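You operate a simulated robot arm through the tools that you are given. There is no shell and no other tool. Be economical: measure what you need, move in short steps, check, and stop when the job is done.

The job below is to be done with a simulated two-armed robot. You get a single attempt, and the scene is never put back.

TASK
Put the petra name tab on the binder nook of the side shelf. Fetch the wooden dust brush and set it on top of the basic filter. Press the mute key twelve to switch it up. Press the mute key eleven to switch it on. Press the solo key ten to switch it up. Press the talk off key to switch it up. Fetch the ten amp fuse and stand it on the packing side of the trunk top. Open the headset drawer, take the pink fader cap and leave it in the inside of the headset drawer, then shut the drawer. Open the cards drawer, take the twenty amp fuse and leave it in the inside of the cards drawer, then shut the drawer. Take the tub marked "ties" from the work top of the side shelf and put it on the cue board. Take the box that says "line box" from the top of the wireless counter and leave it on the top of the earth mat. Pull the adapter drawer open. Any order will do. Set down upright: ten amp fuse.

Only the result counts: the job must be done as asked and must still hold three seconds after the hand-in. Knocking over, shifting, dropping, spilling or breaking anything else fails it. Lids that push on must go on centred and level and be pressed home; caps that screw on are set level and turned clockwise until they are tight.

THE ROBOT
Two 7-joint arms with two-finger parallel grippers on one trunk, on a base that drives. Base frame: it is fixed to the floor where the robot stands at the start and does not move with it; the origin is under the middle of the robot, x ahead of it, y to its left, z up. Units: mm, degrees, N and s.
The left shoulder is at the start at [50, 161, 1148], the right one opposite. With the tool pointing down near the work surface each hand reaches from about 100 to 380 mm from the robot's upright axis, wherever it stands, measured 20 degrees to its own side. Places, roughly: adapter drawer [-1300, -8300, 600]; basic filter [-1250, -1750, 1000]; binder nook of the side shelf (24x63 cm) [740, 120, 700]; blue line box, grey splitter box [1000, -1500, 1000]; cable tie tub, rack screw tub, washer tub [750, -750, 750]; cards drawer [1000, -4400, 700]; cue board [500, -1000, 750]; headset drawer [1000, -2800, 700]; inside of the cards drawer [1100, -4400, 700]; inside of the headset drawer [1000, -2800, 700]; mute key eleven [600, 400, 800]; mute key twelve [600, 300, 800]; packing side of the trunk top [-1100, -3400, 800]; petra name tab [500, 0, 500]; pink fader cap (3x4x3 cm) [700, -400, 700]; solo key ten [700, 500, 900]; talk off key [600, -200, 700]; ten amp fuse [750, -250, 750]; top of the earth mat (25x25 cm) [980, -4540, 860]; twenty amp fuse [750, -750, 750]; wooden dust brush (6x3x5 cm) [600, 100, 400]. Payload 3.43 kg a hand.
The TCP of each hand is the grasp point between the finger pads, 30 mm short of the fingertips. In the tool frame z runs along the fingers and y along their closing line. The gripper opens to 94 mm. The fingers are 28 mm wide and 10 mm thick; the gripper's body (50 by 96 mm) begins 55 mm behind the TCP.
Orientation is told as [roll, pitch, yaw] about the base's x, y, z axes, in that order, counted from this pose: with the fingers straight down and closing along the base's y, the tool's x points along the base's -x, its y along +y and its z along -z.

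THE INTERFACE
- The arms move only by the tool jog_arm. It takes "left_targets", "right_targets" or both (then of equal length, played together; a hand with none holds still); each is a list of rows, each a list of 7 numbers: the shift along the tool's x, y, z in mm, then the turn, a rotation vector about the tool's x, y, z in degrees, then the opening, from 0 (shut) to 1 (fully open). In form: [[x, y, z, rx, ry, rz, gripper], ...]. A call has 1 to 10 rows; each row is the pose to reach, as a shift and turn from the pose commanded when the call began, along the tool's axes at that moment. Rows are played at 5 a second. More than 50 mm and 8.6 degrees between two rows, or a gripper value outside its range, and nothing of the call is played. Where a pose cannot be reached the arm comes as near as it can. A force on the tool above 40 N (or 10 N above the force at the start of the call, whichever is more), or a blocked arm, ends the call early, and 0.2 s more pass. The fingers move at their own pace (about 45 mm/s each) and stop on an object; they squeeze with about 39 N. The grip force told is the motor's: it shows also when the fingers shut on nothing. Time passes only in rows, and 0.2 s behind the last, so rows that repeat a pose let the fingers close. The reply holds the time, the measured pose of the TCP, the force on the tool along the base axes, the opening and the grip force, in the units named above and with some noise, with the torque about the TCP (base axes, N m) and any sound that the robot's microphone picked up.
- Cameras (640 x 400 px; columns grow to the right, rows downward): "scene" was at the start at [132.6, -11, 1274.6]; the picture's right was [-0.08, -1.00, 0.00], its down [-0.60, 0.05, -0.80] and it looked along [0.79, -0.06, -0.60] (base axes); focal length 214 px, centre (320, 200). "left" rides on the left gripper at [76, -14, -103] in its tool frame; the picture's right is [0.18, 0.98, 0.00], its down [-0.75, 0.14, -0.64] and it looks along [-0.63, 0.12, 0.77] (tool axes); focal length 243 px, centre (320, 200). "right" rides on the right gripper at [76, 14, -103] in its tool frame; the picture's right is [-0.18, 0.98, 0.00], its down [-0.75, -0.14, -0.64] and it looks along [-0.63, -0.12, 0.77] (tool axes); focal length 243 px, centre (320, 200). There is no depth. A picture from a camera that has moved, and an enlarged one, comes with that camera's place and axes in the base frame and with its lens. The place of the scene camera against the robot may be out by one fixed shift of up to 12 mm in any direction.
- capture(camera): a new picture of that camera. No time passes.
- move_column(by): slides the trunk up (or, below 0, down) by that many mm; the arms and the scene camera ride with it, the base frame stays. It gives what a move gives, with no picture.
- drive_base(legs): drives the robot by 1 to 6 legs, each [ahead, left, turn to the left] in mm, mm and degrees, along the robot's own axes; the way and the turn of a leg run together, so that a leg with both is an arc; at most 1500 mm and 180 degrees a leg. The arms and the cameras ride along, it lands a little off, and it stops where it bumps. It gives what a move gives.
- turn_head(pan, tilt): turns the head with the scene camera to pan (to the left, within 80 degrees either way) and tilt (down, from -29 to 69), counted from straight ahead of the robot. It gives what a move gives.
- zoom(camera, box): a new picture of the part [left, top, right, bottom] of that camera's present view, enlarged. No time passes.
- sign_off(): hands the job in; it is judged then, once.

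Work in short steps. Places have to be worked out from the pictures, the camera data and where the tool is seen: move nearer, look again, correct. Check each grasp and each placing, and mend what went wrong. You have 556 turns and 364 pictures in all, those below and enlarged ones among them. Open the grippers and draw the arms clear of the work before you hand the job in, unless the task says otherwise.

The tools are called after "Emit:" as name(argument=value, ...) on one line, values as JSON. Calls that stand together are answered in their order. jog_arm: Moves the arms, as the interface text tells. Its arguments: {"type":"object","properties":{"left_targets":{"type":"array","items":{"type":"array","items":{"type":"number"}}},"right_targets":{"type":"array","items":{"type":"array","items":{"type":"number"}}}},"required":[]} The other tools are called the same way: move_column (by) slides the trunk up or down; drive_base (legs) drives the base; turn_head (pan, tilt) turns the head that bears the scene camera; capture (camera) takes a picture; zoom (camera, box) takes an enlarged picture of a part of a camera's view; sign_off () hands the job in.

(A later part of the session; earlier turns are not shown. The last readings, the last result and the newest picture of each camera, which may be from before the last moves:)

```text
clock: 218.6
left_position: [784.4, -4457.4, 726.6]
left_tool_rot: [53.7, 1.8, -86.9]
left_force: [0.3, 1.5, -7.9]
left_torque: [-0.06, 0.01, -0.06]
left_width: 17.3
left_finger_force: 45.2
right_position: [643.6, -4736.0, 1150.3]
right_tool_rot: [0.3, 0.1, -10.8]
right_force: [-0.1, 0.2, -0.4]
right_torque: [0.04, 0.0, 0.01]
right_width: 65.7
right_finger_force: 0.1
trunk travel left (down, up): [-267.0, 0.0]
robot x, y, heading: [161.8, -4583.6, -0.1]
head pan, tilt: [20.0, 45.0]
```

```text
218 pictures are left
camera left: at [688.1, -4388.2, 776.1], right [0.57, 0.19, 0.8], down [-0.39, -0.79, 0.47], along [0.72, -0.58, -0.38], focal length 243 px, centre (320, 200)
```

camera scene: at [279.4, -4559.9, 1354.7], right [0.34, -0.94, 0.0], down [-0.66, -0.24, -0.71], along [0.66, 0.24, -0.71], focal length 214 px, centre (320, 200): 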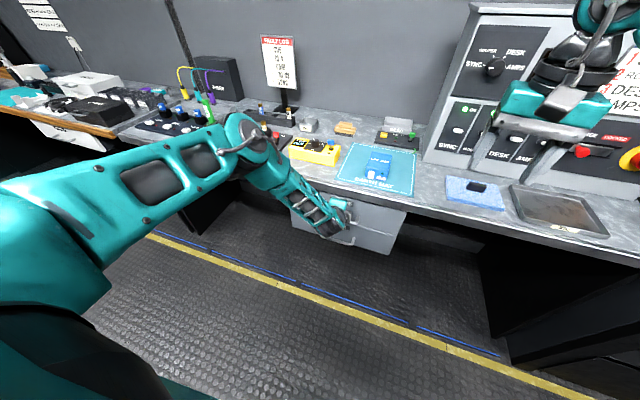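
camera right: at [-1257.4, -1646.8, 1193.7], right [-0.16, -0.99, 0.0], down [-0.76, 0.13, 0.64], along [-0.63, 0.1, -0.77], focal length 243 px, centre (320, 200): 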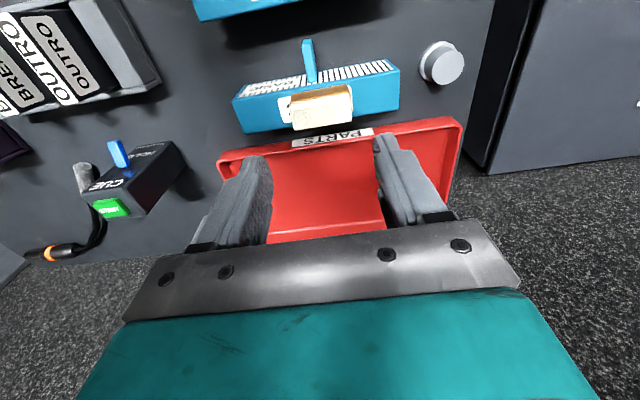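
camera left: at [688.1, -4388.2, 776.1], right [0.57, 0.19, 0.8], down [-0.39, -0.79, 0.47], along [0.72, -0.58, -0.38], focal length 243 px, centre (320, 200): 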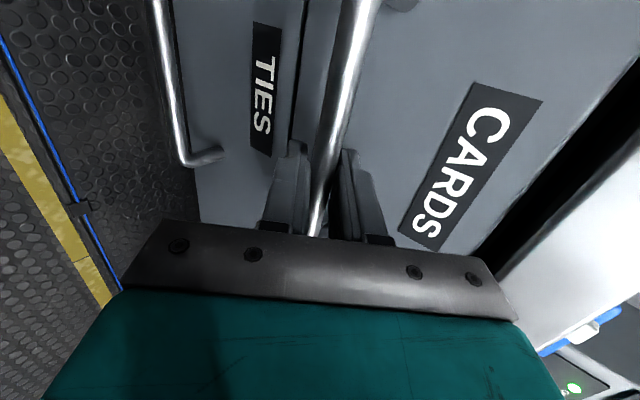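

The bar is clamped (17 mm). I pull by driving back 120 mm first.

Emit:
drive_base(legs=[[-120, 0, 0]])

Emit:
capture(camera="scene")

```text
clock: 219.8
left_position: [665.1, -4457.6, 725.4]
left_tool_rot: [53.7, 1.9, -86.9]
left_force: [-0.4, 3.5, -15.0]
left_torque: [0.29, -0.06, 0.35]
left_width: 17.3
left_finger_force: 45.3
right_position: [524.0, -4735.9, 1150.9]
right_tool_rot: [0.3, 0.1, -10.8]
right_force: [0.1, -0.6, 0.2]
right_torque: [-0.01, -0.02, 0.02]
right_width: 65.9
right_finger_force: 0.0
trunk travel left (down, up): [-267.0, 0.0]
robot x, y, heading: [33.8, -4582.0, 0.2]
head pan, tilt: [20.0, 45.0]
```

```text
217 pictures are left
camera scene: at [160.4, -4560.0, 1354.5], right [0.34, -0.94, 0.0], down [-0.67, -0.24, -0.71], along [0.66, 0.24, -0.71], focal length 214 px, centre (320, 200)
```

scene: 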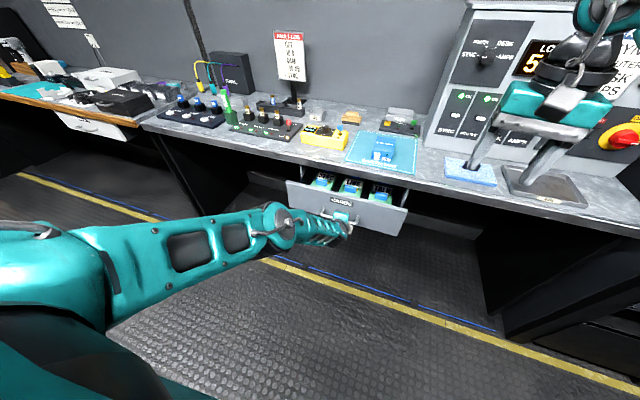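

The drawer is opening, with cards in it. I pull another 90 mm.

Emit:
drive_base(legs=[[-90, 0, 0]])

Emit:
zoom(camera="scene", box=[240, 120, 480, 260])

```text
clock: 220.9
left_position: [574.1, -4458.9, 726.0]
left_tool_rot: [53.7, 1.9, -86.9]
left_force: [-0.1, 1.3, -7.1]
left_torque: [0.26, -0.04, 0.25]
left_width: 17.3
left_finger_force: 44.5
right_position: [434.6, -4737.4, 1150.7]
right_tool_rot: [0.3, -0.1, -10.8]
right_force: [0.3, -0.6, 0.9]
right_torque: [0.0, 0.0, -0.02]
right_width: 65.9
right_finger_force: 0.2
trunk travel left (down, up): [-267.0, 0.0]
robot x, y, heading: [-53.2, -4586.7, 0.0]
head pan, tilt: [20.0, 45.0]
```

```text
2.67 times, centred on (360, 190) of scene
camera zoom: at [70.0, -4560.4, 1354.7], right [0.34, -0.94, 0.0], down [-0.66, -0.24, -0.71], along [0.66, 0.24, -0.71], focal length 572 px, centre (213, 227)
```

zoom: 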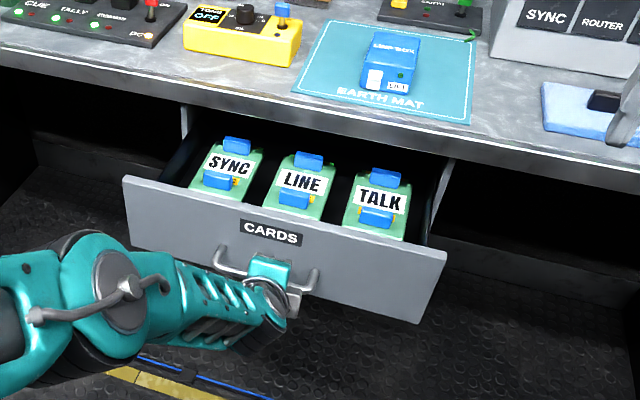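

Open about 210 mm. I pull another 70 mm to see whether there's free room behind the cards.

Emit:
drive_base(legs=[[-70, 0, 0]])

Emit:
zoom(camera="scene", box=[240, 120, 480, 260])

```text
clock: 221.9
left_position: [503.6, -4458.9, 726.0]
left_tool_rot: [53.7, 2.0, -87.0]
left_force: [-0.6, -2.9, -3.5]
left_torque: [0.19, -0.06, 0.19]
left_width: 17.2
left_finger_force: 45.2
right_position: [365.0, -4737.4, 1150.5]
right_tool_rot: [0.3, 0.0, -10.7]
right_force: [0.3, -0.7, -0.1]
right_torque: [-0.03, 0.02, -0.02]
right_width: 65.8
right_finger_force: 0.2
trunk travel left (down, up): [-267.0, 0.0]
robot x, y, heading: [-122.2, -4585.4, -0.0]
head pan, tilt: [20.0, 45.0]
```

```text
2.67 times, centred on (360, 190) of scene
camera zoom: at [-0.2, -4560.6, 1354.7], right [0.34, -0.94, 0.0], down [-0.66, -0.24, -0.71], along [0.66, 0.24, -0.71], focal length 572 px, centre (213, 227)
```

zoom: 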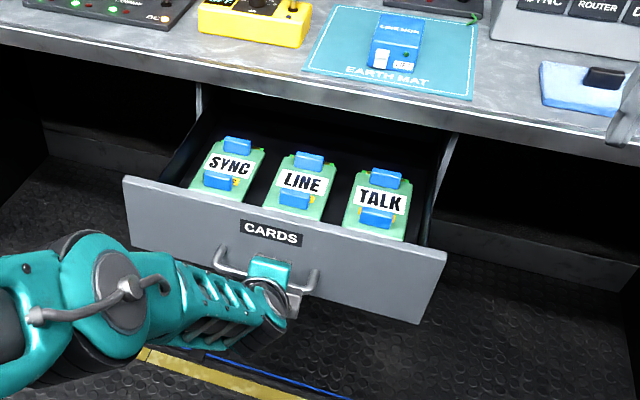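

There's free space behind the cards now. I release the bar and withdraw the hand upward and back.

Emit:
jog_arm(left_targets=[[0, 0, 0, 0, 0, 0, 0.3], [0, 0, 0, 0, 0, 0, 0.45], [0, 0, 0, 0, 0, 0, 0.45], [0, 0, -30, 0, 0, 0, 0.45], [0, 0, -65, 0, 0, 0, 0.45], [0, 30, -95, 0, 0, 0, 0.45]])

Emit:
zoom(camera="scene", box=[220, 100, 500, 270])

```text
clock: 223.3
left_position: [448.5, -4464.5, 807.9]
left_tool_rot: [53.5, 2.0, -86.6]
left_force: [-0.3, -0.1, 0.1]
left_torque: [0.01, -0.05, -0.02]
left_width: 42.5
left_finger_force: 0.0
left hand out of reach, approached as far as the arm can: row 4, 5
right_position: [364.1, -4736.9, 1150.6]
right_tool_rot: [0.3, 0.0, -10.8]
right_force: [-1.2, 0.7, 0.3]
right_torque: [0.01, -0.02, -0.01]
right_width: 65.8
right_finger_force: 0.0
trunk travel left (down, up): [-267.0, 0.0]
robot x, y, heading: [-122.6, -4582.8, 0.1]
head pan, tilt: [20.0, 45.0]
```

```text
2.29 times, centred on (360, 185) of scene
camera zoom: at [-0.4, -4560.3, 1354.7], right [0.34, -0.94, 0.0], down [-0.66, -0.24, -0.71], along [0.66, 0.24, -0.71], focal length 490 px, centre (229, 234)
```

zoom: 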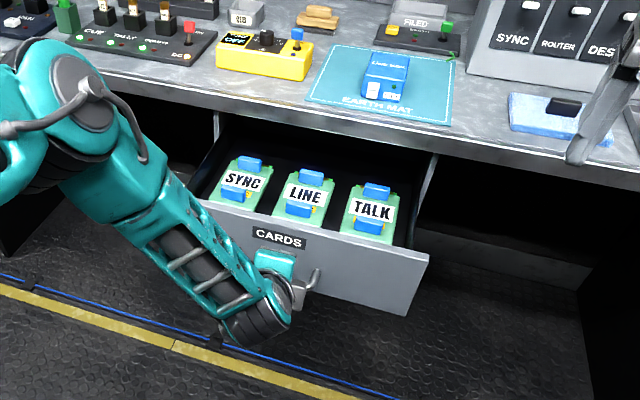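

The cards drawer stays open. I go on to the headset drawer near y = −2800 with the hand in the same configuration.

Emit:
drive_base(legs=[[-60, 0, 0], [0, 1500, 0], [0, 100, 0]])

Emit:
capture(camera="scene")

```text
clock: 232.1
left_position: [358.3, -2849.1, 806.7]
left_tool_rot: [53.4, 2.0, -85.0]
left_force: [-0.4, 0.3, 0.7]
left_torque: [-0.01, 0.02, -0.05]
left_width: 42.1
left_finger_force: 0.1
right_position: [282.3, -3123.4, 1150.0]
right_tool_rot: [0.2, 0.0, -8.9]
right_force: [-0.6, 0.1, 0.6]
right_torque: [-0.04, 0.0, -0.05]
right_width: 65.6
right_finger_force: 0.0
trunk travel left (down, up): [-267.0, 0.0]
robot x, y, heading: [-210.9, -2985.2, 1.8]
head pan, tilt: [20.0, 45.0]
```

```text
213 pictures are left
camera scene: at [-86.9, -2958.2, 1354.7], right [0.37, -0.93, 0.0], down [-0.66, -0.26, -0.71], along [0.66, 0.26, -0.71], focal length 214 px, centre (320, 200)
```

scene: 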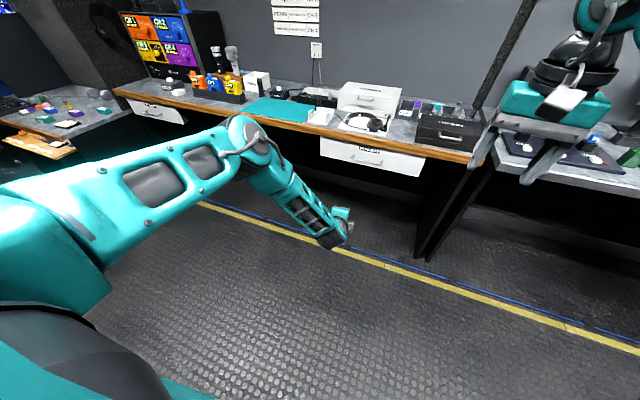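

Emit:
zoom(camera="scene", box=[300, 70, 500, 210])

```text
2.86 times, centred on (400, 140) of scene
camera zoom: at [-86.9, -2958.2, 1354.7], right [0.37, -0.93, 0.0], down [-0.66, -0.26, -0.71], along [0.66, 0.26, -0.71], focal length 613 px, centre (91, 371)
```

zoom: 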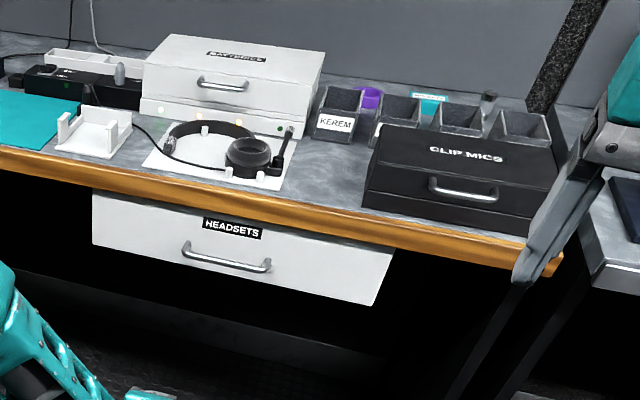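

HEADSETS handle bar is at about (765, −2856, 777), just under the wooden edge. I square up and drive closer for an exact view.

Emit:
drive_base(legs=[[0, 0, -1.8], [290, 0, 0]])

Emit:
capture(camera="left")

Emit:
capture(camera="scene")

```text
clock: 234.4
left_position: [649.9, -2868.4, 806.0]
left_tool_rot: [53.4, 2.0, -86.8]
left_force: [1.2, 0.3, 0.5]
left_torque: [-0.04, 0.02, 0.01]
left_width: 42.2
left_finger_force: 0.1
right_position: [564.9, -3140.7, 1151.5]
right_tool_rot: [0.3, 0.1, -10.9]
right_force: [0.8, 0.6, -1.0]
right_torque: [0.02, -0.01, 0.01]
right_width: 66.0
right_finger_force: 0.0
trunk travel left (down, up): [-267.0, 0.0]
robot x, y, heading: [80.0, -2988.2, -0.1]
head pan, tilt: [20.0, 45.0]
```

```text
211 pictures are left
camera left: at [554.2, -2799.1, 856.9], right [0.58, 0.19, 0.8], down [-0.39, -0.79, 0.47], along [0.72, -0.58, -0.38], focal length 243 px, centre (320, 200)
```

left: 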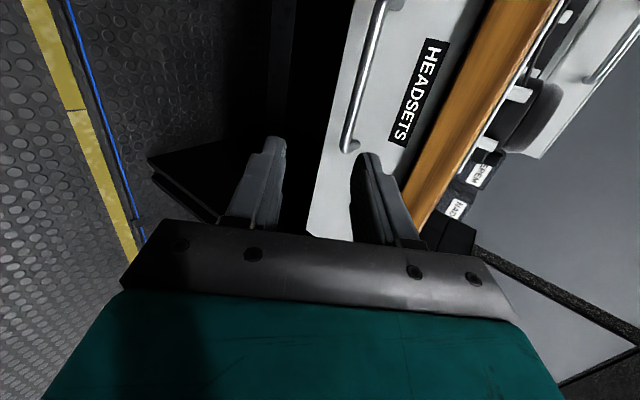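

```text
210 pictures are left
camera scene: at [202.1, -2963.3, 1354.7], right [0.34, -0.94, 0.0], down [-0.67, -0.24, -0.71], along [0.66, 0.24, -0.71], focal length 214 px, centre (320, 200)
```

scene: 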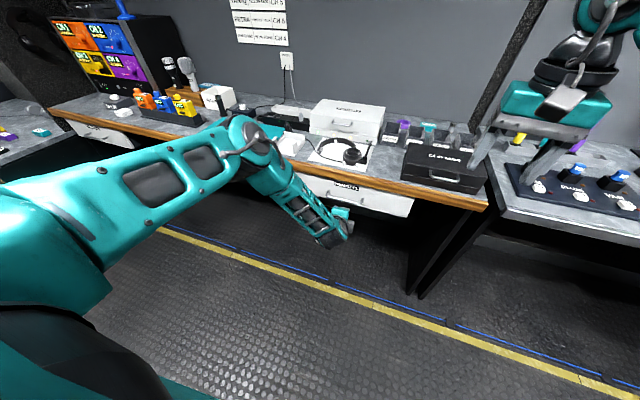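

The bar works out at ≈ (857, −2837, 716). I drive forward 100 mm and lower the hand in line with it.

Emit:
drive_base(legs=[[100, 0, 0]])

Emit:
jog_arm(left_targets=[[0, -16, 20, 0, 0, 0, 0.5], [0, -32, 40, 0, 0, 0, 0.5], [0, -36, 50, 0, 0, 0, 0.5]])

Emit:
capture(camera="left")

```text
clock: 235.6
left_position: [748.7, -2870.3, 804.9]
left_tool_rot: [53.4, 2.0, -86.9]
left_force: [1.1, 0.7, -1.2]
left_torque: [0.02, 0.02, 0.0]
left_width: 42.2
left_finger_force: 0.0
right_position: [662.9, -3142.6, 1149.6]
right_tool_rot: [0.3, 0.1, -11.0]
right_force: [-0.3, -0.1, 0.1]
right_torque: [-0.02, 0.0, -0.01]
right_width: 65.8
right_finger_force: 0.1
trunk travel left (down, up): [-267.0, 0.0]
robot x, y, heading: [175.4, -2988.8, -0.1]
head pan, tilt: [20.0, 45.0]
```

```text
clock: 236.4
left_position: [770.1, -2871.5, 748.3]
left_tool_rot: [53.1, 2.3, -86.6]
left_force: [0.7, -0.6, 0.0]
left_torque: [0.04, -0.05, -0.01]
left_width: 47.0
left_finger_force: 0.1
left hand out of reach, approached as far as the arm can: row 2, 3
right_position: [663.4, -3140.5, 1150.9]
right_tool_rot: [0.2, -0.1, -11.0]
right_force: [-0.8, -0.8, 0.2]
right_torque: [-0.03, -0.02, 0.05]
right_width: 65.7
right_finger_force: 0.1
trunk travel left (down, up): [-267.0, 0.0]
robot x, y, heading: [179.0, -2986.6, -0.3]
head pan, tilt: [20.0, 45.0]
```

```text
209 pictures are left
camera left: at [673.7, -2802.5, 800.8], right [0.58, 0.19, 0.79], down [-0.38, -0.8, 0.47], along [0.72, -0.57, -0.39], focal length 243 px, centre (320, 200)
```

left: 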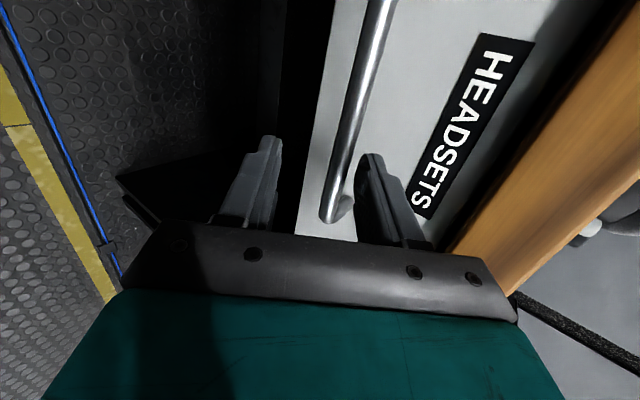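

Bar is 88 mm ahead along the fingers and 25 mm towards the upper finger. I shift up 24 mm and advance most of the way.

Emit:
jog_arm(left_targets=[[0, 12, 14, 0, 0, 0, 0.5], [0, 24, 30, 0, 0, 0, 0.5], [0, 24, 48, 0, 0, 0, 0.5]])

Emit:
capture(camera="left")

```text
clock: 236.8
left_position: [782.1, -2870.7, 748.8]
left_tool_rot: [53.5, 2.2, -86.7]
left_force: [-12.3, 2.7, 9.6]
left_torque: [-0.11, -0.59, -0.03]
left_width: 47.0
left_finger_force: 0.4
right_position: [661.4, -3141.3, 1150.9]
right_tool_rot: [0.4, 0.0, -11.0]
right_force: [0.5, -0.1, -0.5]
right_torque: [-0.02, 0.04, 0.0]
right_width: 65.7
right_finger_force: 0.1
trunk travel left (down, up): [-267.0, 0.0]
robot x, y, heading: [178.0, -2985.6, -0.1]
head pan, tilt: [20.0, 45.0]
stopped in row 2 (left hand): the force on the tool passed its limit (the readings are from after the stop); the commanded pose is now the measured one
```

```text
208 pictures are left
camera left: at [685.8, -2801.6, 801.2], right [0.58, 0.19, 0.8], down [-0.39, -0.79, 0.47], along [0.72, -0.58, -0.38], focal length 243 px, centre (320, 200)
```

left: 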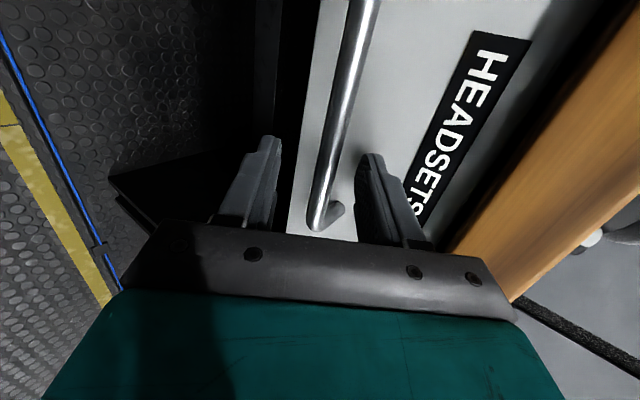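

The upper fingertip already touches the drawer front, so the bar is nearer than estimated and lies between the fingers. I back off slightly, centre and close.

Emit:
jog_arm(left_targets=[[0, 4, -5, 0, 0, 0, 0.4], [0, 4, -5, 0, 0, 0, 0.1], [0, 4, -5, 0, 0, 0, 0.0], [0, 4, -5, 0, 0, 0, 0.0], [0, 4, -5, 0, 0, 0, 0.0]])

Emit:
capture(camera="left")

```text
clock: 238.0
left_position: [780.6, -2870.6, 755.2]
left_tool_rot: [53.2, 2.1, -86.7]
left_force: [-5.1, 0.2, -5.2]
left_torque: [0.58, 0.15, -0.13]
left_width: 11.4
left_finger_force: 44.5
right_position: [662.4, -3141.5, 1151.8]
right_tool_rot: [0.2, 0.0, -11.0]
right_force: [0.3, -0.4, -0.8]
right_torque: [-0.02, -0.02, -0.06]
right_width: 65.6
right_finger_force: 0.1
trunk travel left (down, up): [-267.0, 0.0]
robot x, y, heading: [175.9, -2987.6, -0.2]
head pan, tilt: [20.0, 45.0]
```

```text
207 pictures are left
camera left: at [685.0, -2801.8, 805.7], right [0.58, 0.19, 0.79], down [-0.39, -0.79, 0.47], along [0.72, -0.58, -0.39], focal length 243 px, centre (320, 200)
```

left: 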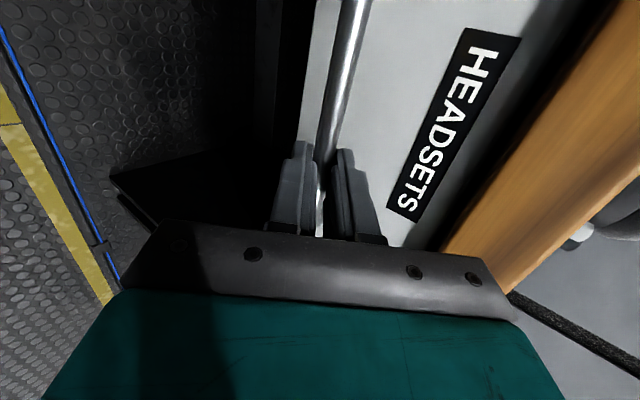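

The bar is clamped (11 mm). I pull the drawer open by driving back 130 mm and then look.

Emit:
drive_base(legs=[[-130, 0, 0]])

Emit:
capture(camera="scene")

```text
clock: 239.3
left_position: [654.9, -2870.4, 754.2]
left_tool_rot: [53.2, 2.1, -86.8]
left_force: [0.5, 0.5, -15.0]
left_torque: [0.71, 0.12, 0.1]
left_width: 11.6
left_finger_force: 44.0
right_position: [535.8, -3141.9, 1150.5]
right_tool_rot: [0.3, 0.1, -11.2]
right_force: [0.3, -0.5, 0.4]
right_torque: [-0.02, -0.06, 0.01]
right_width: 65.7
right_finger_force: 0.1
trunk travel left (down, up): [-267.0, 0.0]
robot x, y, heading: [47.7, -2983.4, -0.3]
head pan, tilt: [20.0, 45.0]
```

```text
206 pictures are left
camera scene: at [172.4, -2963.2, 1354.5], right [0.34, -0.94, 0.0], down [-0.67, -0.24, -0.71], along [0.66, 0.24, -0.71], focal length 214 px, centre (320, 200)
```

scene: 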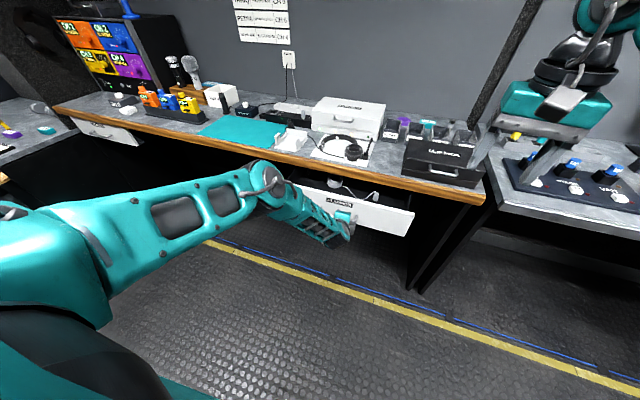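

Opening nicely. I pull another 110 mm.

Emit:
drive_base(legs=[[-110, 0, 0]])

Emit:
zoom(camera="scene", box=[260, 110, 480, 260])

```text
clock: 240.5
left_position: [543.5, -2871.5, 754.3]
left_tool_rot: [53.3, 2.1, -86.8]
left_force: [1.8, -0.8, -8.1]
left_torque: [0.6, 0.0, -0.04]
left_width: 11.6
left_finger_force: 44.8
right_position: [425.4, -3142.2, 1151.2]
right_tool_rot: [0.3, 0.1, -11.1]
right_force: [0.4, -0.9, -0.3]
right_torque: [0.01, -0.04, 0.04]
right_width: 65.6
right_finger_force: 0.0
trunk travel left (down, up): [-267.0, 0.0]
robot x, y, heading: [-62.1, -2983.4, -0.3]
head pan, tilt: [20.0, 45.0]
```

```text
2.67 times, centred on (370, 185) of scene
camera zoom: at [61.7, -2962.9, 1354.6], right [0.34, -0.94, 0.0], down [-0.67, -0.24, -0.71], along [0.67, 0.24, -0.71], focal length 572 px, centre (187, 240)
```

zoom: 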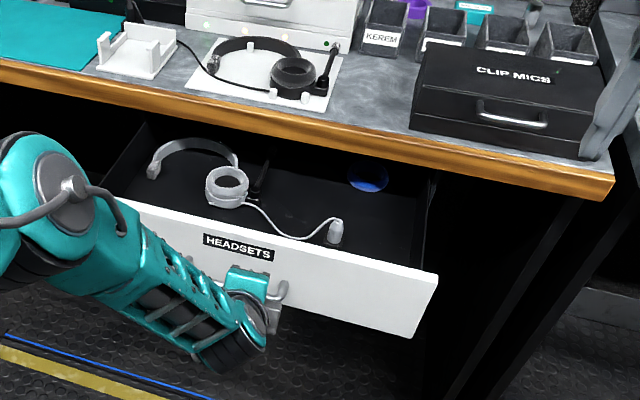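

The drawer is open with free space in its right half. I release and withdraw the hand.

Emit:
jog_arm(left_targets=[[0, 0, 0, 0, 0, 0, 0.3], [0, 0, 0, 0, 0, 0, 0.45], [0, 0, 0, 0, 0, 0, 0.45], [0, 0, -30, 0, 0, 0, 0.45], [0, 5, -65, 0, 0, 0, 0.45], [0, 35, -95, 0, 0, 0, 0.45]])

Emit:
zoom(camera="scene", box=[240, 110, 480, 260])

```text
clock: 241.9
left_position: [490.6, -2877.3, 839.3]
left_tool_rot: [53.2, 2.1, -86.8]
left_force: [0.0, -0.2, -0.7]
left_torque: [0.0, -0.01, -0.01]
left_width: 42.2
left_finger_force: 0.1
right_position: [424.1, -3142.8, 1151.8]
right_tool_rot: [0.3, 0.0, -11.2]
right_force: [-1.8, -0.5, -0.6]
right_torque: [0.03, -0.01, -0.02]
right_width: 65.8
right_finger_force: 0.1
trunk travel left (down, up): [-267.0, 0.0]
robot x, y, heading: [-60.3, -2986.7, -0.5]
head pan, tilt: [20.0, 45.0]
```

```text
2.67 times, centred on (360, 185) of scene
camera zoom: at [60.8, -2963.1, 1354.8], right [0.34, -0.94, 0.0], down [-0.67, -0.24, -0.71], along [0.67, 0.24, -0.71], focal length 572 px, centre (213, 240)
```

zoom: 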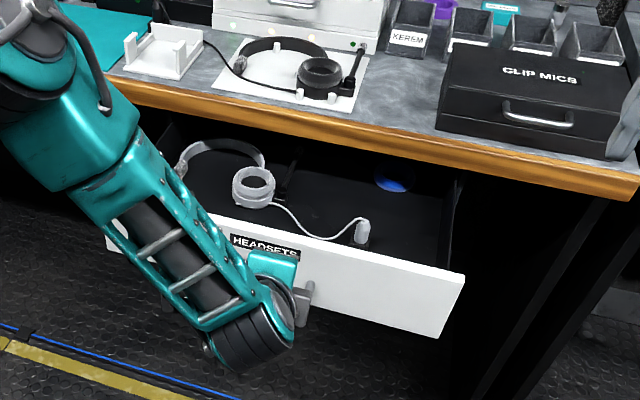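

Now back to the side shelf. I undo the left wrist roll, straighten the right wrist's yaw, and drive back to y ≈ −805.

Emit:
jog_arm(left_targets=[[0, 0, -5, 0, 0, -8.5, 0.6], [0, 0, -10, 0, 0, -17, 0.6], [0, 0, -15, 0, 0, -25.5, 0.6], [0, 0, -20, 0, 0, -34, 0.6], [0, 0, -25, 0, 0, -42.5, 0.6], [0, 0, -30, 0, 0, -51, 0.6], [0, 0, -30, 0, 0, -59.5, 0.6], [0, 0, -30, 0, 0, -68, 0.6], [0, 0, -30, 0, 0, -76.5, 0.6], [0, 0, -30, 0, 0, -85, 0.6]], right_targets=[[0, 0, 0, 0, 0, -5.5, 0.7], [0, 0, 0, 0, 0, -11, 0.7], [0, 0, 0, 0, -6, -11, 0.7], [0, 0, 0, 0, -6, -11, 0.7], [0, 0, 0, 0, -6, -11, 0.7], [0, 0, 0, 0, -6, -11, 0.7], [0, 0, 0, 0, -6, -11, 0.7], [0, 0, 0, 0, -6, -11, 0.7], [0, 0, 0, 0, -6, -11, 0.7], [0, 0, 0, 0, -6, -11, 0.7]])

Emit:
drive_base(legs=[[-150, 0, 0], [0, 1500, 0], [0, 680, 0]])

Emit:
turn_head(pan=0, tilt=40)

Emit:
capture(camera="scene")

```text
clock: 244.1
left_position: [463.9, -2878.6, 857.1]
left_tool_rot: [9.8, -52.6, -7.6]
left_force: [-0.3, 0.3, 0.0]
left_torque: [0.01, -0.02, -0.01]
left_width: 56.5
left_finger_force: 0.0
right_position: [426.1, -3141.9, 1150.9]
right_tool_rot: [-0.2, -6.0, -0.1]
right_force: [0.2, -0.3, -0.7]
right_torque: [0.0, 0.01, -0.02]
right_width: 65.9
right_finger_force: 0.0
trunk travel left (down, up): [-267.0, 0.0]
robot x, y, heading: [-62.7, -2984.7, -0.6]
head pan, tilt: [20.0, 45.0]
```

```text
clock: 256.1
left_position: [307.1, -644.0, 857.4]
left_tool_rot: [10.0, -52.5, -7.2]
left_force: [-0.3, -0.1, 0.5]
left_torque: [0.03, -0.01, 0.0]
left_width: 56.4
left_finger_force: 0.0
right_position: [272.2, -908.0, 1150.2]
right_tool_rot: [-0.3, -6.0, 0.7]
right_force: [-0.1, -0.4, 0.1]
right_torque: [-0.01, 0.05, -0.02]
right_width: 65.8
right_finger_force: 0.0
trunk travel left (down, up): [-267.0, 0.0]
robot x, y, heading: [-216.5, -758.9, 0.4]
head pan, tilt: [20.0, 45.0]
```

```text
clock: 256.9
left_position: [309.5, -643.5, 857.6]
left_tool_rot: [10.0, -52.6, -7.2]
left_force: [0.7, -1.1, -0.4]
left_torque: [-0.01, 0.0, 0.01]
left_width: 56.2
left_finger_force: 0.0
right_position: [272.5, -907.6, 1150.6]
right_tool_rot: [-0.3, -6.1, 0.7]
right_force: [-0.7, 0.1, -0.2]
right_torque: [-0.03, 0.0, -0.01]
right_width: 65.8
right_finger_force: 0.1
trunk travel left (down, up): [-267.0, 0.0]
robot x, y, heading: [-216.9, -758.1, 0.6]
head pan, tilt: [0.0, 40.0]
```

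```text
203 pictures are left
camera scene: at [-85.1, -761.0, 1362.0], right [0.01, -1.0, 0.0], down [-0.64, -0.01, -0.77], along [0.77, 0.01, -0.64], focal length 214 px, centre (320, 200)
```

scene: 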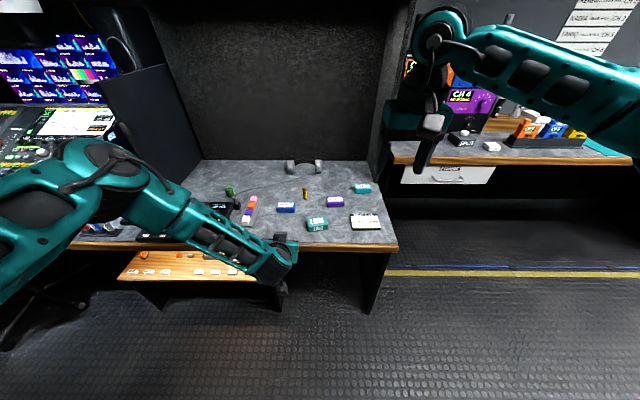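

The tub marked TIES is at ≈ (780, −964) and the cue board at ≈ (547, −944). I raise the left hand out of the way, pitch the right hand, lower the column and approach.

Emit:
jog_arm(left_targets=[[-24, 0, -18, 0, 3, -2, 0.6], [-48, 0, -36, 0, 6, -4, 0.6], [-72, 0, -55, 0, 9, -6, 0.6], [-96, 0, -73, 0, 12, -8, 0.6], [-119, 0, -91, 0, 12, -8, 0.6]], right_targets=[[0, 0, 10, 0, -7, 0, 1], [0, 0, 20, 0, -14, 0, 1], [0, 0, 30, 0, -21, 0, 1], [0, 0, 40, 0, -28, 0, 1], [0, 0, 50, 0, -34, 0, 1]])

Emit:
move_column(by=-100)

Emit:
drive_base(legs=[[260, -40, 0]])

Emit:
capture(camera="right")

Emit:
capture(camera="scene")

```text
clock: 258.1
left_position: [305.4, -660.5, 1007.5]
left_tool_rot: [0.3, -41.3, 6.2]
left_force: [0.4, -0.3, -0.3]
left_torque: [-0.03, 0.05, 0.02]
left_width: 56.7
left_finger_force: 0.0
right_position: [279.3, -907.5, 1100.8]
right_tool_rot: [-0.3, -40.0, 0.8]
right_force: [0.4, -1.0, 0.4]
right_torque: [-0.04, 0.0, 0.01]
right_width: 94.0
right_finger_force: 0.1
trunk travel left (down, up): [-267.0, 0.0]
robot x, y, heading: [-216.2, -760.3, 0.5]
head pan, tilt: [0.0, 40.0]
```

```text
clock: 259.4
left_position: [306.2, -659.3, 907.4]
left_tool_rot: [0.2, -41.3, 6.1]
left_force: [-0.5, 0.7, 0.8]
left_torque: [0.01, 0.02, 0.02]
left_width: 56.4
left_finger_force: 0.0
right_position: [278.6, -907.7, 999.8]
right_tool_rot: [-0.3, -40.0, 0.9]
right_force: [-0.4, 0.2, -0.2]
right_torque: [-0.02, 0.0, 0.01]
right_width: 93.8
right_finger_force: 0.0
trunk travel left (down, up): [-167.0, 100.0]
robot x, y, heading: [-217.3, -756.2, 0.3]
head pan, tilt: [0.0, 40.0]
```

```text
clock: 261.3
left_position: [566.6, -700.5, 906.7]
left_tool_rot: [0.3, -41.2, 5.9]
left_force: [-0.6, 0.0, 0.0]
left_torque: [-0.02, -0.01, 0.0]
left_width: 56.2
left_finger_force: 0.0
right_position: [539.6, -948.0, 1001.1]
right_tool_rot: [-0.3, -39.9, 0.6]
right_force: [0.1, -0.1, 0.1]
right_torque: [0.01, 0.0, -0.03]
right_width: 94.0
right_finger_force: 0.0
trunk travel left (down, up): [-167.0, 100.0]
robot x, y, heading: [49.1, -794.9, 0.1]
head pan, tilt: [0.0, 40.0]
```

```text
202 pictures are left
camera right: at [413.6, -933.7, 1030.1], right [0.13, 0.98, 0.11], down [0.17, -0.14, 0.98], along [0.98, -0.11, -0.18], focal length 243 px, centre (320, 200)
```

right: 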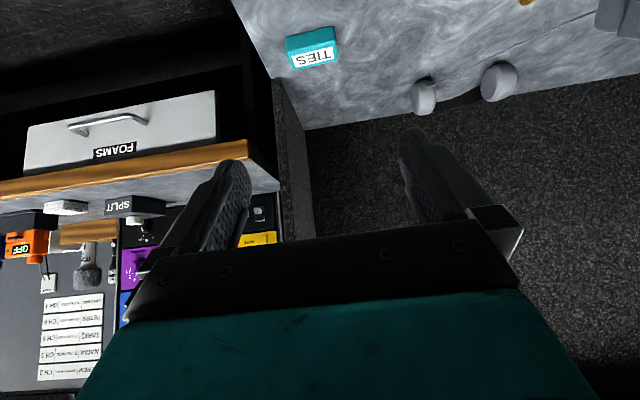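

```text
201 pictures are left
camera scene: at [175.3, -799.8, 1261.9], right [0.0, -1.0, 0.0], down [-0.64, 0.0, -0.77], along [0.77, 0.0, -0.64], focal length 214 px, centre (320, 200)
```

scene: 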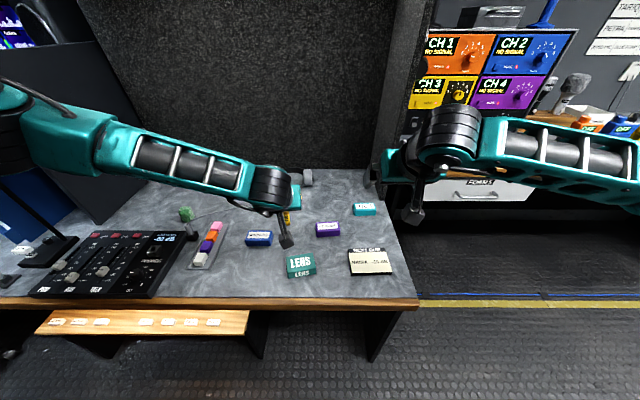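

TIES is at ≈ (760, −957). I enlarge both tub and cue board for sizes.

Emit:
zoom(camera="right", box=[260, 0, 400, 90])

Emit:
zoom(camera="scene", box=[270, 180, 420, 290])

```text
4.44 times, centred on (330, 45) of right
camera zoom: at [413.6, -933.7, 1030.1], right [0.13, 0.98, 0.11], down [0.17, -0.14, 0.98], along [0.98, -0.11, -0.18], focal length 1078 px, centre (276, 889)
```

zoom: 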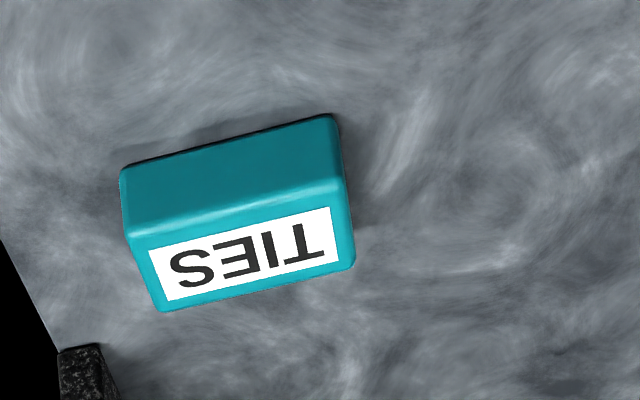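

```text
3.64 times, centred on (345, 235) of scene
camera zoom: at [175.3, -799.8, 1261.9], right [0.0, -1.0, 0.0], down [-0.64, 0.0, -0.77], along [0.77, 0.0, -0.64], focal length 780 px, centre (229, 73)
```

zoom: 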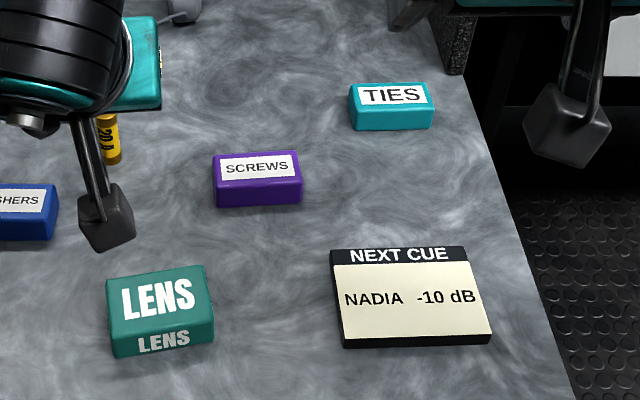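

Tub: front x = 737, y −994…−919 (75 mm wide), 27 mm high, ~40 deep. I approach with the open right hand.

Emit:
jog_arm(right_targets=[[2, -2, 44, 0, 0, 0, 1], [4, -4, 88, 0, 0, 0, 1], [6, -6, 132, 0, 0, 0, 1], [8, -8, 176, 0, 0, 0, 1], [10, -9, 220, 0, 0, 0, 1], [13, -9, 260, 0, 0, 0, 1]])

Emit:
capture(camera="right")

```text
clock: 262.7
left_position: [567.4, -699.9, 907.5]
left_tool_rot: [0.3, -41.2, 5.9]
left_force: [0.4, -0.3, -0.7]
left_torque: [-0.03, 0.02, 0.01]
left_width: 56.6
left_finger_force: 0.0
right_position: [695.3, -957.7, 791.4]
right_tool_rot: [-0.3, -39.9, 0.5]
right_force: [0.2, 0.1, -0.1]
right_torque: [-0.03, -0.01, -0.01]
right_width: 94.0
right_finger_force: 0.1
trunk travel left (down, up): [-167.0, 100.0]
robot x, y, heading: [45.5, -794.8, 0.2]
head pan, tilt: [0.0, 40.0]
```

```text
198 pictures are left
camera right: at [570.1, -943.3, 822.0], right [0.13, 0.98, 0.11], down [0.17, -0.14, 0.98], along [0.98, -0.11, -0.18], focal length 243 px, centre (320, 200)
```

right: 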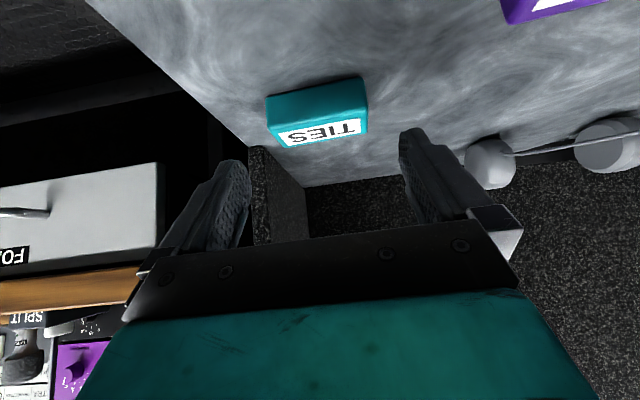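

Consistent: centre y = −957. I advance to the grasp.

Emit:
jog_arm(right_targets=[[-3, 1, 35, 0, 0, 0, 1], [-6, 1, 60, 0, 0, 0, 1], [-6, 1, 72, 0, 0, 0, 1]])

Emit:
capture(camera="right")

```text
clock: 263.5
left_position: [567.2, -700.4, 907.0]
left_tool_rot: [0.2, -41.3, 6.0]
left_force: [0.6, 0.2, 0.1]
left_torque: [0.01, 0.0, -0.01]
left_width: 56.4
left_finger_force: 0.1
right_position: [745.9, -954.2, 741.6]
right_tool_rot: [-0.4, -40.0, 0.7]
right_force: [-0.1, 0.2, 0.4]
right_torque: [-0.04, 0.01, 0.02]
right_width: 94.1
right_finger_force: 0.1
trunk travel left (down, up): [-167.0, 100.0]
robot x, y, heading: [43.7, -794.1, 0.3]
head pan, tilt: [0.0, 40.0]
```

```text
197 pictures are left
camera right: at [620.7, -941.3, 771.0], right [0.13, 0.98, 0.11], down [0.17, -0.14, 0.98], along [0.98, -0.11, -0.18], focal length 243 px, centre (320, 200)
```

right: 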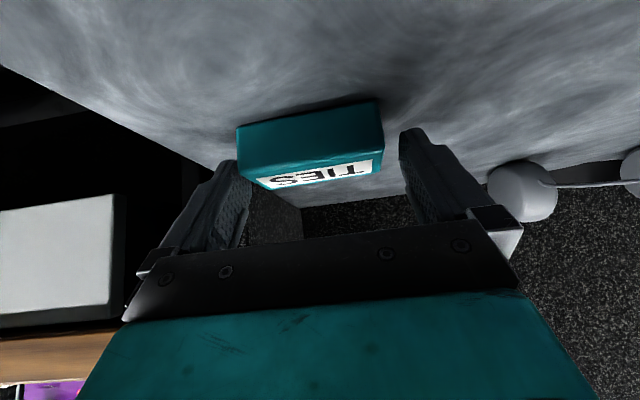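

The tub is between the fingers; I close.

Emit:
jog_arm(right_targets=[[1, 0, 1, 0, 0, 0, 0.8], [1, 0, 1, 0, 0, 0, 0.6], [1, 0, 1, 0, 0, 0, 0.6], [1, 0, 1, 0, 0, 0, 0.6]])

Emit:
capture(camera="right")

```text
clock: 264.5
left_position: [567.1, -700.1, 908.3]
left_tool_rot: [0.2, -41.3, 5.9]
left_force: [0.2, -0.1, -0.1]
left_torque: [0.04, 0.01, 0.02]
left_width: 56.2
left_finger_force: 0.1
right_position: [746.0, -955.5, 741.2]
right_tool_rot: [-0.3, -40.0, 0.6]
right_force: [-1.1, -1.3, 2.8]
right_torque: [0.12, 0.01, 0.02]
right_width: 79.8
right_finger_force: 39.2
trunk travel left (down, up): [-167.0, 100.0]
robot x, y, heading: [41.0, -797.7, 0.2]
head pan, tilt: [0.0, 40.0]
```

```text
196 pictures are left
camera right: at [620.6, -941.7, 770.4], right [0.13, 0.98, 0.11], down [0.17, -0.14, 0.98], along [0.98, -0.11, -0.18], focal length 243 px, centre (320, 200)
```

right: 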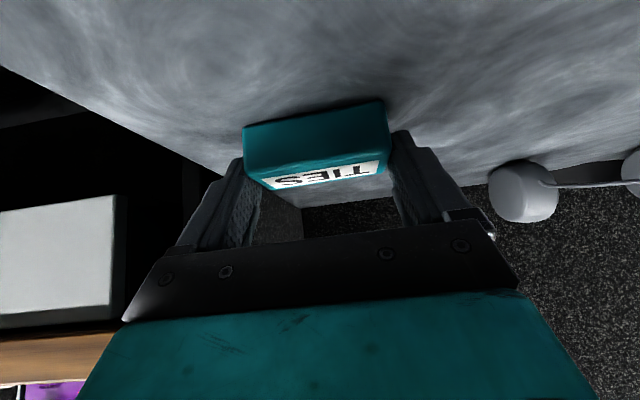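

Gripped (79.8 mm). I lift and carry it back over the cue board at ≈ (533, −940).

Emit:
jog_arm(right_targets=[[-20, 0, -24, 0, 0, 0, 0.6], [-45, 0, -54, 0, 0, 0, 0.6], [-11, 3, -83, 0, 0, 0, 0.6], [23, 6, -111, 0, 0, 0, 0.6], [57, 9, -139, 0, 0, 0, 0.6], [91, 12, -168, 0, 0, 0, 0.6], [125, 15, -196, 0, 0, 0, 0.6]])

Emit:
capture(camera="right")

Emit:
zoom(camera="scene", box=[270, 180, 420, 290])

```text
clock: 266.1
left_position: [566.4, -701.1, 907.8]
left_tool_rot: [0.3, -41.3, 5.9]
left_force: [-0.3, 0.1, -0.1]
left_torque: [0.02, -0.01, -0.01]
left_width: 56.5
left_finger_force: 0.0
right_position: [525.4, -941.6, 811.5]
right_tool_rot: [-0.2, -40.0, 0.5]
right_force: [-0.5, 0.2, -0.4]
right_torque: [0.0, 0.01, 0.03]
right_width: 79.4
right_finger_force: 39.0
trunk travel left (down, up): [-167.0, 100.0]
robot x, y, heading: [45.5, -792.2, 0.4]
head pan, tilt: [0.0, 40.0]
```

```text
195 pictures are left
camera right: at [399.7, -927.4, 841.0], right [0.14, 0.98, 0.11], down [0.16, -0.14, 0.98], along [0.98, -0.11, -0.18], focal length 243 px, centre (320, 200)
```

right: 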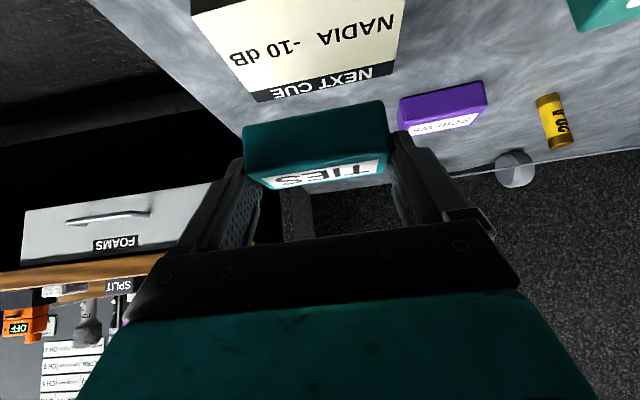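

```text
3.64 times, centred on (345, 235) of scene
camera zoom: at [174.7, -799.8, 1262.1], right [0.0, -1.0, 0.0], down [-0.64, 0.0, -0.77], along [0.77, 0.0, -0.64], focal length 780 px, centre (229, 73)
```

zoom: 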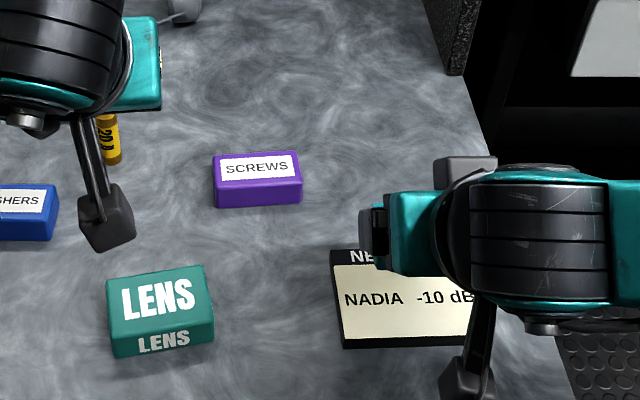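

Board spans x 493–581, y −990…−878. I shift 7 mm left and lower the tub to just above the board.

Emit:
jog_arm(right_targets=[[16, 4, 19, 0, 0, 0, 0.6], [28, 7, 34, 0, 0, 0, 0.6], [30, 7, 36.5, 0, 0, 0, 0.6], [32, 7, 39, 0, 0, 0, 0.6], [34, 7, 41, 0, 0, 0, 0.6], [35.3, 7, 42.5, 0, 0, 0, 0.6]])

Emit:
capture(camera="right")

```text
clock: 267.5
left_position: [566.2, -699.7, 908.5]
left_tool_rot: [0.2, -41.4, 6.0]
left_force: [0.5, -0.3, 0.7]
left_torque: [0.05, 0.02, 0.02]
left_width: 56.5
left_finger_force: 0.0
right_position: [524.4, -935.9, 757.2]
right_tool_rot: [-0.2, -40.3, 0.6]
right_force: [-2.3, -2.2, 14.2]
right_torque: [0.26, 0.16, 0.03]
right_width: 79.3
right_finger_force: 38.7
trunk travel left (down, up): [-167.0, 100.0]
robot x, y, heading: [42.3, -798.1, 0.4]
head pan, tilt: [0.0, 40.0]
```

```text
193 pictures are left
camera right: at [400.2, -920.5, 786.0], right [0.13, 0.98, 0.12], down [0.16, -0.14, 0.98], along [0.98, -0.11, -0.18], focal length 243 px, centre (320, 200)
```

right: 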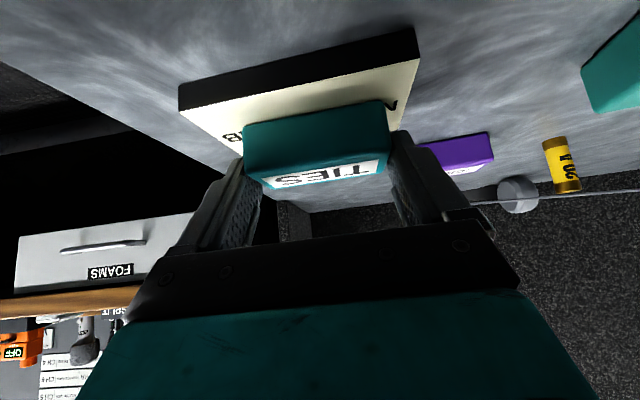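

Contact at 14 N with the tub over the board. I release and withdraw.

Emit:
jog_arm(right_targets=[[-0.6, 0, -0.8, 0, 0, 0, 0.6], [-0.6, 0, -0.8, 0, 0, 0, 1], [-0.6, 0, -0.8, 0, 0, 0, 1], [-15, 0, -35, 0, 0, 0, 1], [-35, 0, -70, 0, 0, 0, 1], [-60, 0, -105, 0, 0, 0, 1]])

Emit:
capture(camera="right")

Emit:
zoom(camera="scene", box=[220, 180, 420, 290])

```text
clock: 268.9
left_position: [567.4, -700.2, 907.1]
left_tool_rot: [0.2, -41.3, 5.9]
left_force: [0.7, 0.1, 0.0]
left_torque: [0.0, 0.01, 0.02]
left_width: 56.4
left_finger_force: 0.0
right_position: [504.1, -934.6, 873.3]
right_tool_rot: [-0.4, -39.9, 0.6]
right_force: [0.6, -0.4, 0.2]
right_torque: [-0.03, -0.02, 0.0]
right_width: 94.0
right_finger_force: 0.0
trunk travel left (down, up): [-167.0, 100.0]
robot x, y, heading: [45.6, -792.3, 0.3]
head pan, tilt: [0.0, 40.0]
```

```text
192 pictures are left
camera right: at [378.4, -920.4, 903.3], right [0.13, 0.98, 0.11], down [0.17, -0.14, 0.98], along [0.98, -0.11, -0.18], focal length 243 px, centre (320, 200)
```

right: 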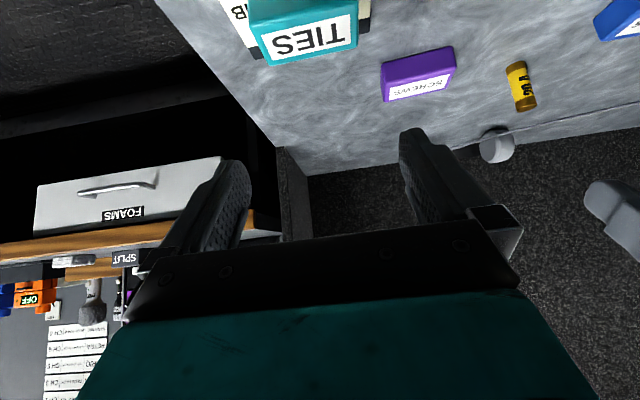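

```text
3.20 times, centred on (320, 235) of scene
camera zoom: at [174.8, -799.6, 1262.0], right [0.0, -1.0, 0.0], down [-0.64, 0.0, -0.77], along [0.77, 0.0, -0.64], focal length 686 px, centre (320, 88)
```

zoom: 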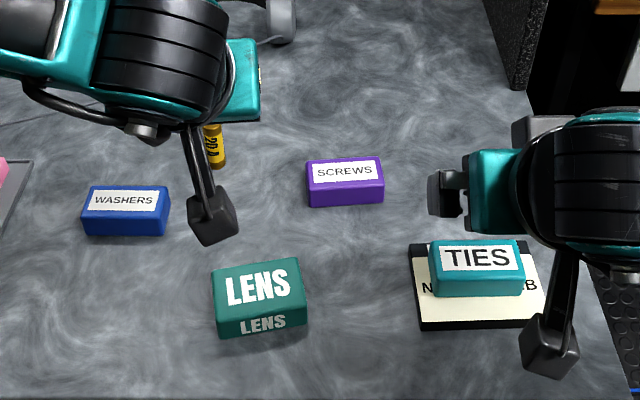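

TIES sits on the cue board. Next, the 20 A fuse, standing at ≈ (692, −680): I strafe left 254 mm so the right hand lines up with it (and the left one with the pink cap).

Emit:
drive_base(legs=[[0, 254, 0]])

Emit:
capture(camera="right")

Emit:
capture(camera="left")

Emit:
capture(camera="scene")

```text
clock: 270.7
left_position: [565.5, -454.4, 907.7]
left_tool_rot: [0.2, -41.3, 5.9]
left_force: [0.0, 0.6, 0.3]
left_torque: [-0.02, -0.02, -0.01]
left_width: 56.6
left_finger_force: 0.1
right_position: [501.5, -687.6, 872.4]
right_tool_rot: [-0.4, -40.0, 0.7]
right_force: [0.1, -0.3, -0.1]
right_torque: [-0.03, -0.01, 0.02]
right_width: 94.2
right_finger_force: 0.1
trunk travel left (down, up): [-167.0, 100.0]
robot x, y, heading: [45.9, -550.2, -0.2]
head pan, tilt: [0.0, 40.0]
```

```text
190 pictures are left
camera right: at [377.6, -674.2, 902.9], right [0.13, 0.98, 0.11], down [0.17, -0.14, 0.98], along [0.98, -0.11, -0.18], focal length 243 px, centre (320, 200)
```

right: 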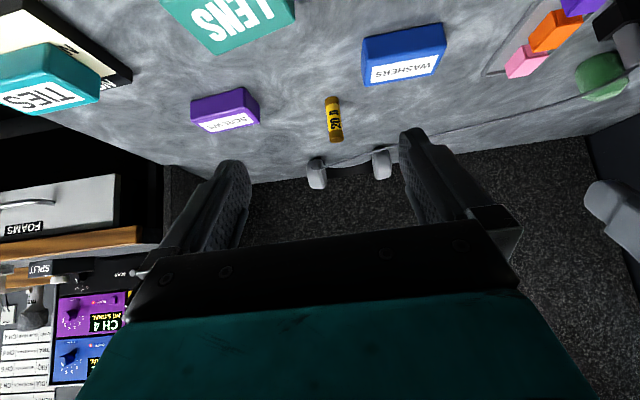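

```text
189 pictures are left
camera left: at [442.0, -481.4, 932.7], right [-0.24, 0.96, -0.12], down [0.13, 0.15, 0.98], along [0.96, 0.22, -0.16], focal length 243 px, centre (320, 200)
```

left: 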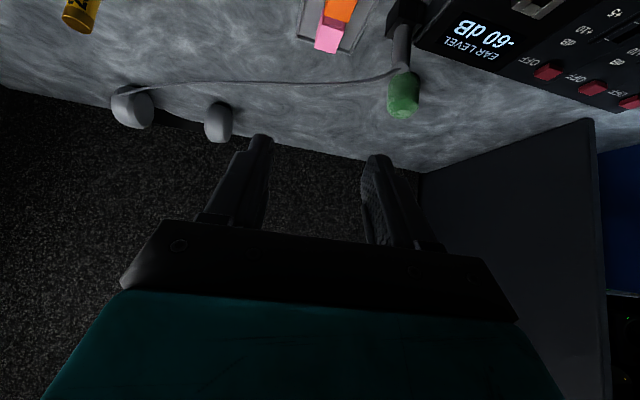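

```text
188 pictures are left
camera scene: at [173.8, -553.4, 1262.0], right [0.0, -1.0, 0.0], down [-0.64, 0.0, -0.77], along [0.77, 0.0, -0.64], focal length 214 px, centre (320, 200)
```

scene: 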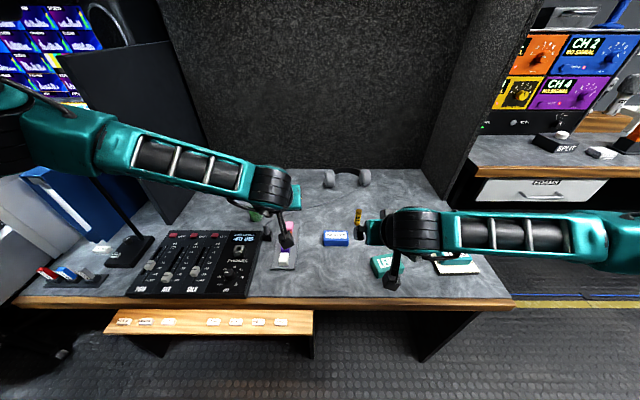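

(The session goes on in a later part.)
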